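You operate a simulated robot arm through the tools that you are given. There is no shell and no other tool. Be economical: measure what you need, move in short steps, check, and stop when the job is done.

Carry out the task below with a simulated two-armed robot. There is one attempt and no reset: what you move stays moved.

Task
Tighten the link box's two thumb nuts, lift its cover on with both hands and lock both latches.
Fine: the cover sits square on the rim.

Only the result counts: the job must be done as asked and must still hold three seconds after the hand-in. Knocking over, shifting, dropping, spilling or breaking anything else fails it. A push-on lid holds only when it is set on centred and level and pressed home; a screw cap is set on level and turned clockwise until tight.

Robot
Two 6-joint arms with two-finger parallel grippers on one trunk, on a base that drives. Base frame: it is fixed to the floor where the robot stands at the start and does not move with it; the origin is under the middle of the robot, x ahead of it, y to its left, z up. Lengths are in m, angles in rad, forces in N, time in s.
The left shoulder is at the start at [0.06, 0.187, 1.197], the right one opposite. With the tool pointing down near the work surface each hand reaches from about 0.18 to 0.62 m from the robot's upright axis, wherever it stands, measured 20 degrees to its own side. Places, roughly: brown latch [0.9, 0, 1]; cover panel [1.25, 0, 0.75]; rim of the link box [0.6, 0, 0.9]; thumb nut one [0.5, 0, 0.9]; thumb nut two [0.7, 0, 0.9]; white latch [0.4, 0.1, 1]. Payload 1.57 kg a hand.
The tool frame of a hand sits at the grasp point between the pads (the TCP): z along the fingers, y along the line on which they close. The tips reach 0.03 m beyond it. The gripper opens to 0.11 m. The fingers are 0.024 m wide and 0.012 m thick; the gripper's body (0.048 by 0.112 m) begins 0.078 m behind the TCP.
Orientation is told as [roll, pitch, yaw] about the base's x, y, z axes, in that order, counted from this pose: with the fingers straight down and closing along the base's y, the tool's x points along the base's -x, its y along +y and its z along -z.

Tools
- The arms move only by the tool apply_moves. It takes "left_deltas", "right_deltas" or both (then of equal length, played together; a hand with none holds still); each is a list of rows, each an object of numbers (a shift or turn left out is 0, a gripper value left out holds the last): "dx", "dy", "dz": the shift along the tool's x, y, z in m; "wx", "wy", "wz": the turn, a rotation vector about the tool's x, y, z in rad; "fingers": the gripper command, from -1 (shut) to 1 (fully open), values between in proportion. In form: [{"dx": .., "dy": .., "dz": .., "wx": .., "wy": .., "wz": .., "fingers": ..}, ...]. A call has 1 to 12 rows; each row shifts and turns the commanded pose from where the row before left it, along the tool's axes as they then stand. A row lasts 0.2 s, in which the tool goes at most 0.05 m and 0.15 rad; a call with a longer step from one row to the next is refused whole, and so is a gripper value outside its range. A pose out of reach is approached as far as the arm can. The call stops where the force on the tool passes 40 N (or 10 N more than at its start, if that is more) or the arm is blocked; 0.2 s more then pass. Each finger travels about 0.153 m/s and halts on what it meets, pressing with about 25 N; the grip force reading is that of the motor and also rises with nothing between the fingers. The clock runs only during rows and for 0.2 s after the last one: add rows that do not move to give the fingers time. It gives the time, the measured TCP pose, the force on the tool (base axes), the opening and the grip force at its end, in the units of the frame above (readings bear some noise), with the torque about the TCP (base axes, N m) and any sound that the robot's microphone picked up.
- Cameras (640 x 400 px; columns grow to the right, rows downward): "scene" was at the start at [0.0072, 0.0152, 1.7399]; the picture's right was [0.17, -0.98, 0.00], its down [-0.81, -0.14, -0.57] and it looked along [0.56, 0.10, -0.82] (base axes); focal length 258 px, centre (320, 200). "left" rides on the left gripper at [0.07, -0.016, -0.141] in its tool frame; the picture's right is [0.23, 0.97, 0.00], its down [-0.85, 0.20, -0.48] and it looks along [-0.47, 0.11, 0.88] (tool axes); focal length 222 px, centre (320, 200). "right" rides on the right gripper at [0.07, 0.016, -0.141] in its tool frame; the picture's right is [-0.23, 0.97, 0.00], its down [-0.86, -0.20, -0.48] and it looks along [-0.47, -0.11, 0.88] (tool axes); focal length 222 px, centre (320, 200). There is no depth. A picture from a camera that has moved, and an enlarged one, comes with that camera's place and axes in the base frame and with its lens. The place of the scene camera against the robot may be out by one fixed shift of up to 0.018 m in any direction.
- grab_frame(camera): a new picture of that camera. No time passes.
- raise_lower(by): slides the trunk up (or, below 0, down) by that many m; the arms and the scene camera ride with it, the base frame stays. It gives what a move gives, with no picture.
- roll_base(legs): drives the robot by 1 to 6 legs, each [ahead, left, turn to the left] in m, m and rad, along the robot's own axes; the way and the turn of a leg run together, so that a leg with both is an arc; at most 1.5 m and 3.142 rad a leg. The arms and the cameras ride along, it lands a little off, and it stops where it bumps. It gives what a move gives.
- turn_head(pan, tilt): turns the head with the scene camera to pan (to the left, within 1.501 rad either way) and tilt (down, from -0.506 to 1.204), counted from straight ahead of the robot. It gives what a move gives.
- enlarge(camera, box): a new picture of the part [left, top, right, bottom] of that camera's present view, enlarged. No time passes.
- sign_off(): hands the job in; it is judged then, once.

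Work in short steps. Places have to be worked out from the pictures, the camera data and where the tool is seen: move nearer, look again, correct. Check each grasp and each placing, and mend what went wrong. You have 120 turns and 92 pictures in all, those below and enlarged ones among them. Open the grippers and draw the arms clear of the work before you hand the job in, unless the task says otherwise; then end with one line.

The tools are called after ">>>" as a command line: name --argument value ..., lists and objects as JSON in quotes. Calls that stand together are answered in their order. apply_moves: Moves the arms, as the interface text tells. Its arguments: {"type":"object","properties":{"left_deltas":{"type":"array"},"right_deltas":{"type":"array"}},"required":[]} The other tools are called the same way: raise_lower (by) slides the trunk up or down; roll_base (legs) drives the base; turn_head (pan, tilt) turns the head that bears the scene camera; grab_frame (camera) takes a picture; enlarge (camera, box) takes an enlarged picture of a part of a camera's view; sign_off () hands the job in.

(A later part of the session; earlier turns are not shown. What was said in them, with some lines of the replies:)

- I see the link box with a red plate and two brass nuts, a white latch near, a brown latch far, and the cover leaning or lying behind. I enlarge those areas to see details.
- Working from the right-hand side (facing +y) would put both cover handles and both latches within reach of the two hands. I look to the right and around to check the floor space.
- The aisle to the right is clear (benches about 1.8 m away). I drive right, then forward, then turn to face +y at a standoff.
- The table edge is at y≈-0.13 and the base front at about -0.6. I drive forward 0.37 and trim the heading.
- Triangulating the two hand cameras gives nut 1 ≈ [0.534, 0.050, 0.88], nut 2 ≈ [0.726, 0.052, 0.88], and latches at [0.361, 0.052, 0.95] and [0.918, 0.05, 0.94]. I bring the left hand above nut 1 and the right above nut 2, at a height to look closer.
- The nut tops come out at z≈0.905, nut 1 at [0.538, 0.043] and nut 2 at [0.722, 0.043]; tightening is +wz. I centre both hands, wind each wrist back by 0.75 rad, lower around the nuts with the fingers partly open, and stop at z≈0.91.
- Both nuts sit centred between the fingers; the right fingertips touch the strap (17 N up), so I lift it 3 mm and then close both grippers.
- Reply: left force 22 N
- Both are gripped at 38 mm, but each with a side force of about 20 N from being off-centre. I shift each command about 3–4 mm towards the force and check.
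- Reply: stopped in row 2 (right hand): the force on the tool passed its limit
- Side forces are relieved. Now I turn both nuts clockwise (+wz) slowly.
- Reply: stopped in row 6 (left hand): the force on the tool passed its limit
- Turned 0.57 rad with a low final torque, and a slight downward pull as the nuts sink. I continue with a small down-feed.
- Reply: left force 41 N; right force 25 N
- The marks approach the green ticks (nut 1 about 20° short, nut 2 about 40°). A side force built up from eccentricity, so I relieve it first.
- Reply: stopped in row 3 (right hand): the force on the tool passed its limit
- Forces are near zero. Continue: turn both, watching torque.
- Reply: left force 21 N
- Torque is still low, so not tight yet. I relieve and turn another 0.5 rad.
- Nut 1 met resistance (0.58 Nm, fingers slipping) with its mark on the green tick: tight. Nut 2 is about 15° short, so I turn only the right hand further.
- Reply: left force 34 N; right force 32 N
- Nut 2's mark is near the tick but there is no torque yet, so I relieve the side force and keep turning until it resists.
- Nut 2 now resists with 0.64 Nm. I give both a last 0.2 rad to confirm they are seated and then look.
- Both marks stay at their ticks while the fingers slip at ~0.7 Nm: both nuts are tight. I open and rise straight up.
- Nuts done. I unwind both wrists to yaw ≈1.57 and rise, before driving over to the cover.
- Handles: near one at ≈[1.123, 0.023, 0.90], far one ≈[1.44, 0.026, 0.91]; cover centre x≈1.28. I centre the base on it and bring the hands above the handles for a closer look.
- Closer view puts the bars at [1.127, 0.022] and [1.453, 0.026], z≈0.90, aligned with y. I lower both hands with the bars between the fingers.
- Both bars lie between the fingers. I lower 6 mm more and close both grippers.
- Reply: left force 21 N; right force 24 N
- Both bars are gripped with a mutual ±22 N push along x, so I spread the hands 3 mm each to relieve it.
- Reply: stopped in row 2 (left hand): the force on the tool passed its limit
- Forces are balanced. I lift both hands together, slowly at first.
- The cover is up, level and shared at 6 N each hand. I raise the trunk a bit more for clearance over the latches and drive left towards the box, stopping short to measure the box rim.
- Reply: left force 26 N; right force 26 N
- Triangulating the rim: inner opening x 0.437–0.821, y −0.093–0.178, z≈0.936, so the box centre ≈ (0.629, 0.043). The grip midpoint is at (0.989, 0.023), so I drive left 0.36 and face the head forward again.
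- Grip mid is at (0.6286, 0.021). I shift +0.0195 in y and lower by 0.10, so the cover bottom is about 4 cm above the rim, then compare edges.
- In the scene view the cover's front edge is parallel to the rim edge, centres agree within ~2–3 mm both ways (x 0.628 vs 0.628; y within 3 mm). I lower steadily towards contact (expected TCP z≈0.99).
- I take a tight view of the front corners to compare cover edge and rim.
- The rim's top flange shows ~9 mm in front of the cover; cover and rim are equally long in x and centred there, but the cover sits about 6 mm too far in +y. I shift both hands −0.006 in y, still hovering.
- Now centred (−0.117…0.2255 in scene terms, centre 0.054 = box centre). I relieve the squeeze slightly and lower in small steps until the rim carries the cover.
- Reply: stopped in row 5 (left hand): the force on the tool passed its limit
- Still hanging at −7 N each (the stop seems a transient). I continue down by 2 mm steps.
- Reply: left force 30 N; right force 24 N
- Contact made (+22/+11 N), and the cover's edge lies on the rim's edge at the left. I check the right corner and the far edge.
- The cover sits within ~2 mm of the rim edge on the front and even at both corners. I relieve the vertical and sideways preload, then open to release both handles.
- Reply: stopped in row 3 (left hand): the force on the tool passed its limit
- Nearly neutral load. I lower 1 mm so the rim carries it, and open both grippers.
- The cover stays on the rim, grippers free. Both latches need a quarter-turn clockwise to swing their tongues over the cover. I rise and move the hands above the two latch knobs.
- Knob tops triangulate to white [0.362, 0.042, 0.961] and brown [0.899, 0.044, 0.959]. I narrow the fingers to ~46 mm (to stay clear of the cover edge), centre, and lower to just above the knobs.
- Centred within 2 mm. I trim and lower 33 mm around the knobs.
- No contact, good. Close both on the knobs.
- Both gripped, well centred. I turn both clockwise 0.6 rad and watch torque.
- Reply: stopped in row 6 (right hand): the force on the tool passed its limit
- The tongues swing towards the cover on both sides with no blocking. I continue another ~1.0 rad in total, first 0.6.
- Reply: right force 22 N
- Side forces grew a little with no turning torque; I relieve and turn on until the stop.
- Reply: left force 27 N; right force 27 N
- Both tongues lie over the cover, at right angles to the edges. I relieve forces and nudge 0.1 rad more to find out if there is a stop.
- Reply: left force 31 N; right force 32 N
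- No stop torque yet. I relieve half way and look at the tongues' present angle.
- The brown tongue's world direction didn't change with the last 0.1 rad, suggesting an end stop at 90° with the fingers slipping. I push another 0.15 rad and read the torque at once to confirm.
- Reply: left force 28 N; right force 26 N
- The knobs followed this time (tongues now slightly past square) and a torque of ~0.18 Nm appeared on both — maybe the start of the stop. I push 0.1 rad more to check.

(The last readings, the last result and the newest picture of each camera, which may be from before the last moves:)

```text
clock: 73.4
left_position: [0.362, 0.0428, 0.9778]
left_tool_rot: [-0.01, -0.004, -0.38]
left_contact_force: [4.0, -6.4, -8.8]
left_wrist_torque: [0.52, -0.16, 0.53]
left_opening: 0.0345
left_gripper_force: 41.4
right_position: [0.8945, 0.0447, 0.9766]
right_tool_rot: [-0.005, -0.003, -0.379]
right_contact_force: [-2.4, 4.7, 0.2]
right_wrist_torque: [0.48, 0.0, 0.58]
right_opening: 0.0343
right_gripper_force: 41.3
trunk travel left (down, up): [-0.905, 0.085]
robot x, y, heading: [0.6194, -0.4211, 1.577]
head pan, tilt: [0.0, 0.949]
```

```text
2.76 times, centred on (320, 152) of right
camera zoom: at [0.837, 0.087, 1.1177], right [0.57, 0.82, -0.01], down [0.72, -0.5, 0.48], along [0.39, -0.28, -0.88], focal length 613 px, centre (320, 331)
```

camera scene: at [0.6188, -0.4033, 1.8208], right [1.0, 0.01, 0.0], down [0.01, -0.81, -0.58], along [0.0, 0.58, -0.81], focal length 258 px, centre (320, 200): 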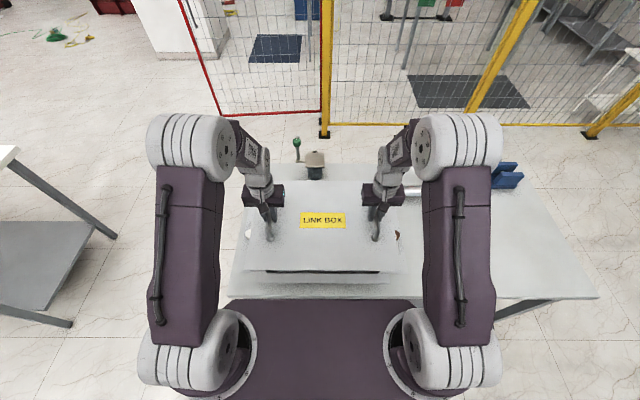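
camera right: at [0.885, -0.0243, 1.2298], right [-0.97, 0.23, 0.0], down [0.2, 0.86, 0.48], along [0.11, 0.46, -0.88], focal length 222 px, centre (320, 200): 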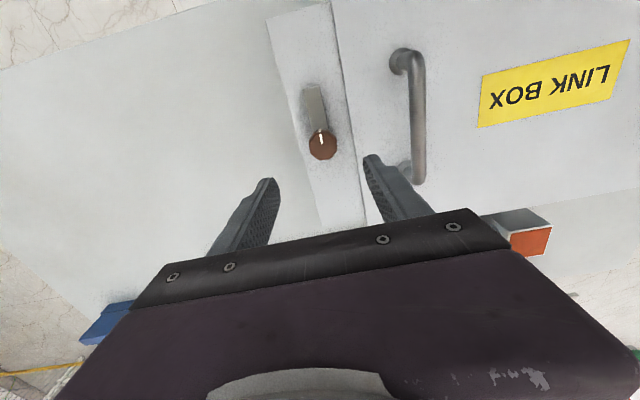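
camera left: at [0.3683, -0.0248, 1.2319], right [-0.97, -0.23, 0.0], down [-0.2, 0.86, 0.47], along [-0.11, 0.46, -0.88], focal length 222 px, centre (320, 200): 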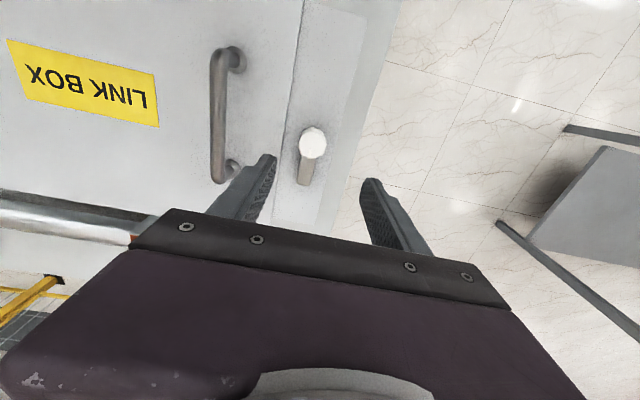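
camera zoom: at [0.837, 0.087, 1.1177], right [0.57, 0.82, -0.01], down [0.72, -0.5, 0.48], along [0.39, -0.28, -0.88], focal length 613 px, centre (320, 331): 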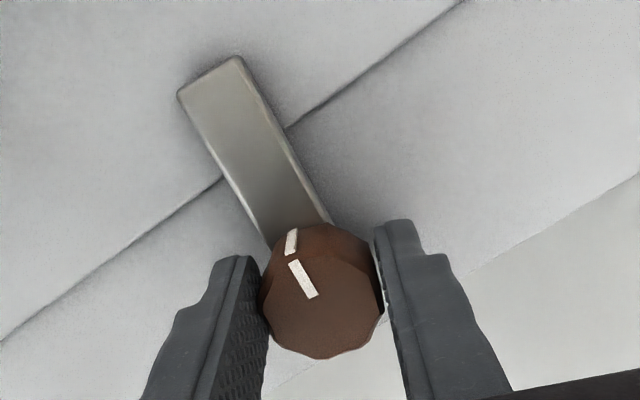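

Both now resist at 0.53/0.58 Nm: the latches are at their stops. I open and rise clear, then inspect.

>>> apply_moves --left_deltas '[{"fingers": -0.1}, {}, {"dz": -0.02}, {"dz": -0.04}, {"dz": -0.04}, {"dz": -0.04, "wz": -0.15}, {"dz": -0.03, "wz": -0.15}, {"wz": -0.15}, {"wz": -0.15}]' --right_deltas '[{"fingers": -0.1}, {}, {"dz": -0.02}, {"dz": -0.04}, {"dz": -0.04}, {"dz": -0.04, "wz": -0.15}, {"dz": -0.03, "wz": -0.15}, {"wz": -0.15}, {"wz": -0.15}]'

>>> enlarge --camera "scene" --box '[220, 175, 420, 300]'

>>> grab_frame --camera "left"

>>> grab_frame --camera "right"

```text
clock: 75.4
left_position: [0.361, 0.0436, 1.1465]
left_tool_rot: [-0.008, 0.004, 0.222]
left_contact_force: [0.0, 0.4, 0.7]
left_wrist_torque: [0.0, -0.01, 0.03]
left_opening: 0.0494
left_gripper_force: 0.0
right_position: [0.8955, 0.0446, 1.1465]
right_tool_rot: [-0.006, 0.002, 0.223]
right_contact_force: [-0.2, 0.7, 0.4]
right_wrist_torque: [0.03, 0.02, 0.04]
right_opening: 0.0497
right_gripper_force: 0.0
trunk travel left (down, up): [-0.905, 0.085]
robot x, y, heading: [0.6227, -0.421, 1.575]
head pan, tilt: [0.0, 0.949]
```

```text
3.20 times, centred on (320, 238) of scene
camera zoom: at [0.6197, -0.4044, 1.8208], right [1.0, 0.01, 0.0], down [0.0, -0.81, -0.58], along [0.0, 0.58, -0.81], focal length 824 px, centre (320, 80)
```

zoom: 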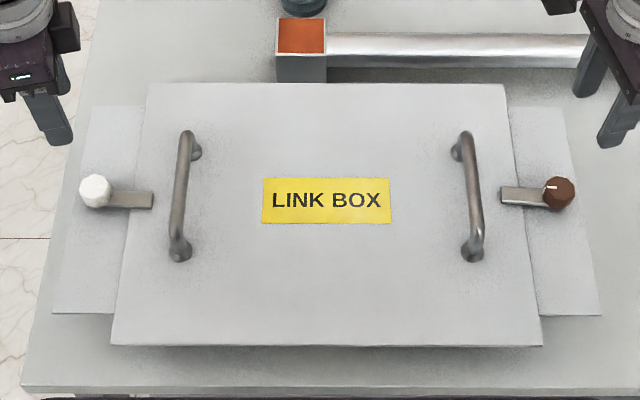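

```text
32 pictures are left
camera left: at [0.2975, 0.0135, 1.2888], right [-0.44, 0.9, -0.01], down [0.79, 0.39, 0.47], along [0.43, 0.2, -0.88], focal length 222 px, centre (320, 200)
```

left: 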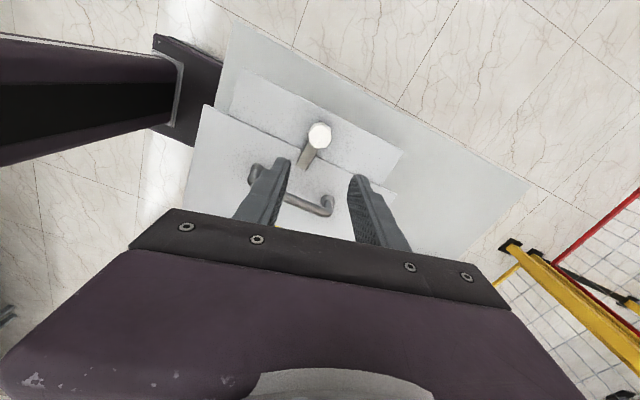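

```text
31 pictures are left
camera right: at [0.825, 0.0467, 1.2876], right [0.01, 1.0, -0.01], down [0.88, 0.0, 0.48], along [0.48, -0.01, -0.88], focal length 222 px, centre (320, 200)
```

right: 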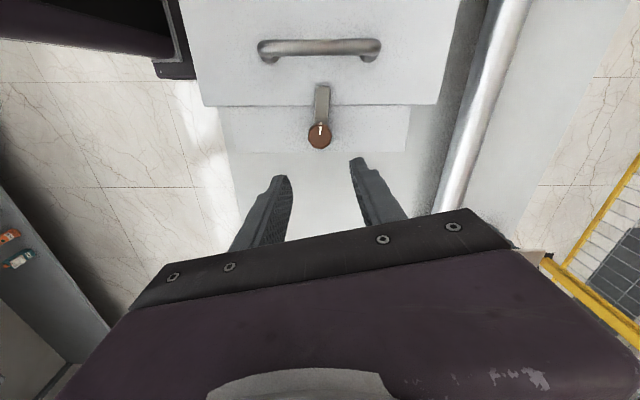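

Both tongues lie over the cover and the cover looks square. A last close check of the two front corners.

>>> enlarge --camera "scene" --box '[245, 262, 295, 294]'

>>> enlarge --camera "scene" --box '[360, 262, 410, 294]'

```text
12.50 times, centred on (270, 278) of scene
camera zoom: at [0.6197, -0.4044, 1.8208], right [1.0, 0.01, 0.0], down [0.0, -0.81, -0.58], along [0.0, 0.58, -0.81], focal length 3220 px, centre (945, -775)
```

zoom: 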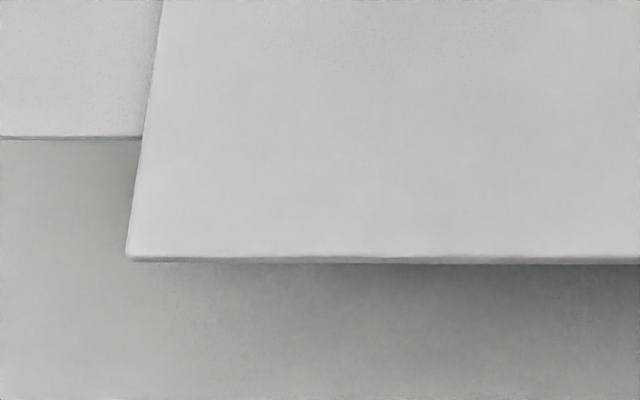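

```text
12.50 times, centred on (385, 278) of scene
camera zoom: at [0.6197, -0.4044, 1.8208], right [1.0, 0.01, 0.0], down [0.0, -0.81, -0.58], along [0.0, 0.58, -0.81], focal length 3220 px, centre (-492, -775)
```

zoom: 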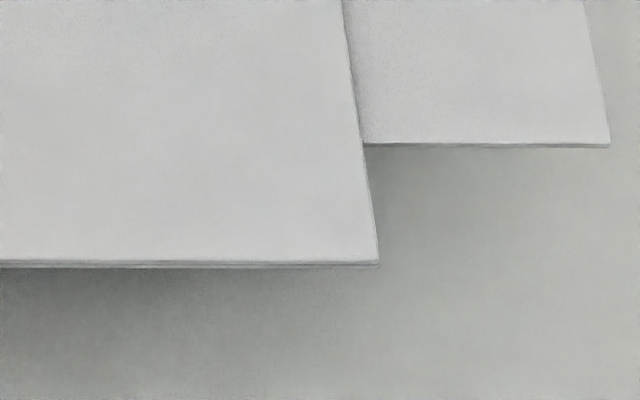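

The cover is flush with the rim at both corners. I open the grippers fully and draw the arms up and clear.

>>> apply_moves --left_deltas '[{"dz": -0.04, "fingers": 1}, {"dz": -0.04}, {"dz": -0.03}, {}]' --right_deltas '[{"dz": -0.04, "fingers": 1}, {"dz": -0.04}, {"dz": -0.03}, {}]'

>>> roll_base --legs '[[-0.25, 0, 0]]'

>>> grab_frame --camera "scene"

```text
clock: 76.4
left_position: [0.3608, 0.0445, 1.2564]
left_tool_rot: [-0.009, 0.005, 0.22]
left_contact_force: [-0.3, 0.0, 0.1]
left_wrist_torque: [-0.03, -0.01, -0.03]
left_opening: 0.11
left_gripper_force: 0.1
right_position: [0.8977, 0.0436, 1.2582]
right_tool_rot: [-0.004, 0.001, 0.222]
right_contact_force: [-0.1, 0.3, -0.6]
right_wrist_torque: [0.0, -0.01, 0.01]
right_opening: 0.1098
right_gripper_force: 0.0
trunk travel left (down, up): [-0.905, 0.085]
robot x, y, heading: [0.6289, -0.418, 1.576]
head pan, tilt: [0.0, 0.949]
```

```text
clock: 78.2
left_position: [0.3607, -0.2004, 1.2564]
left_tool_rot: [-0.009, 0.006, 0.221]
left_contact_force: [0.5, -0.5, -1.2]
left_wrist_torque: [-0.06, 0.0, 0.01]
left_opening: 0.1099
left_gripper_force: 0.1
right_position: [0.8984, -0.1997, 1.2557]
right_tool_rot: [-0.006, 0.002, 0.223]
right_contact_force: [-0.1, 0.4, 0.3]
right_wrist_torque: [-0.05, 0.0, 0.01]
right_opening: 0.1101
right_gripper_force: 0.1
trunk travel left (down, up): [-0.905, 0.085]
robot x, y, heading: [0.6225, -0.6682, 1.578]
head pan, tilt: [0.0, 0.949]
```

```text
28 pictures are left
camera scene: at [0.6213, -0.6485, 1.8208], right [1.0, 0.01, 0.0], down [0.01, -0.81, -0.58], along [0.0, 0.58, -0.81], focal length 258 px, centre (320, 200)
```

scene: 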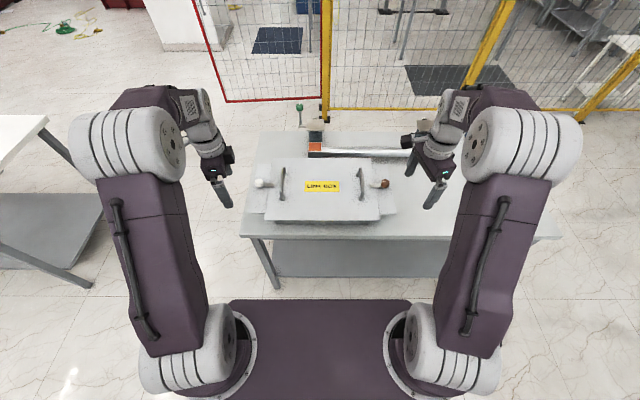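

Everything is in place: nuts tight, cover square on the rim, both latches locked, arms clear. I hand the job in.

>>> sign_off

```text
The job is handed in.
```

I tightened both thumb nuts until they stopped turning, set the cover on the rim with both hands (edges within about 2 mm), turned both latches to their stops over the cover, drew the arms clear and handed the job in.
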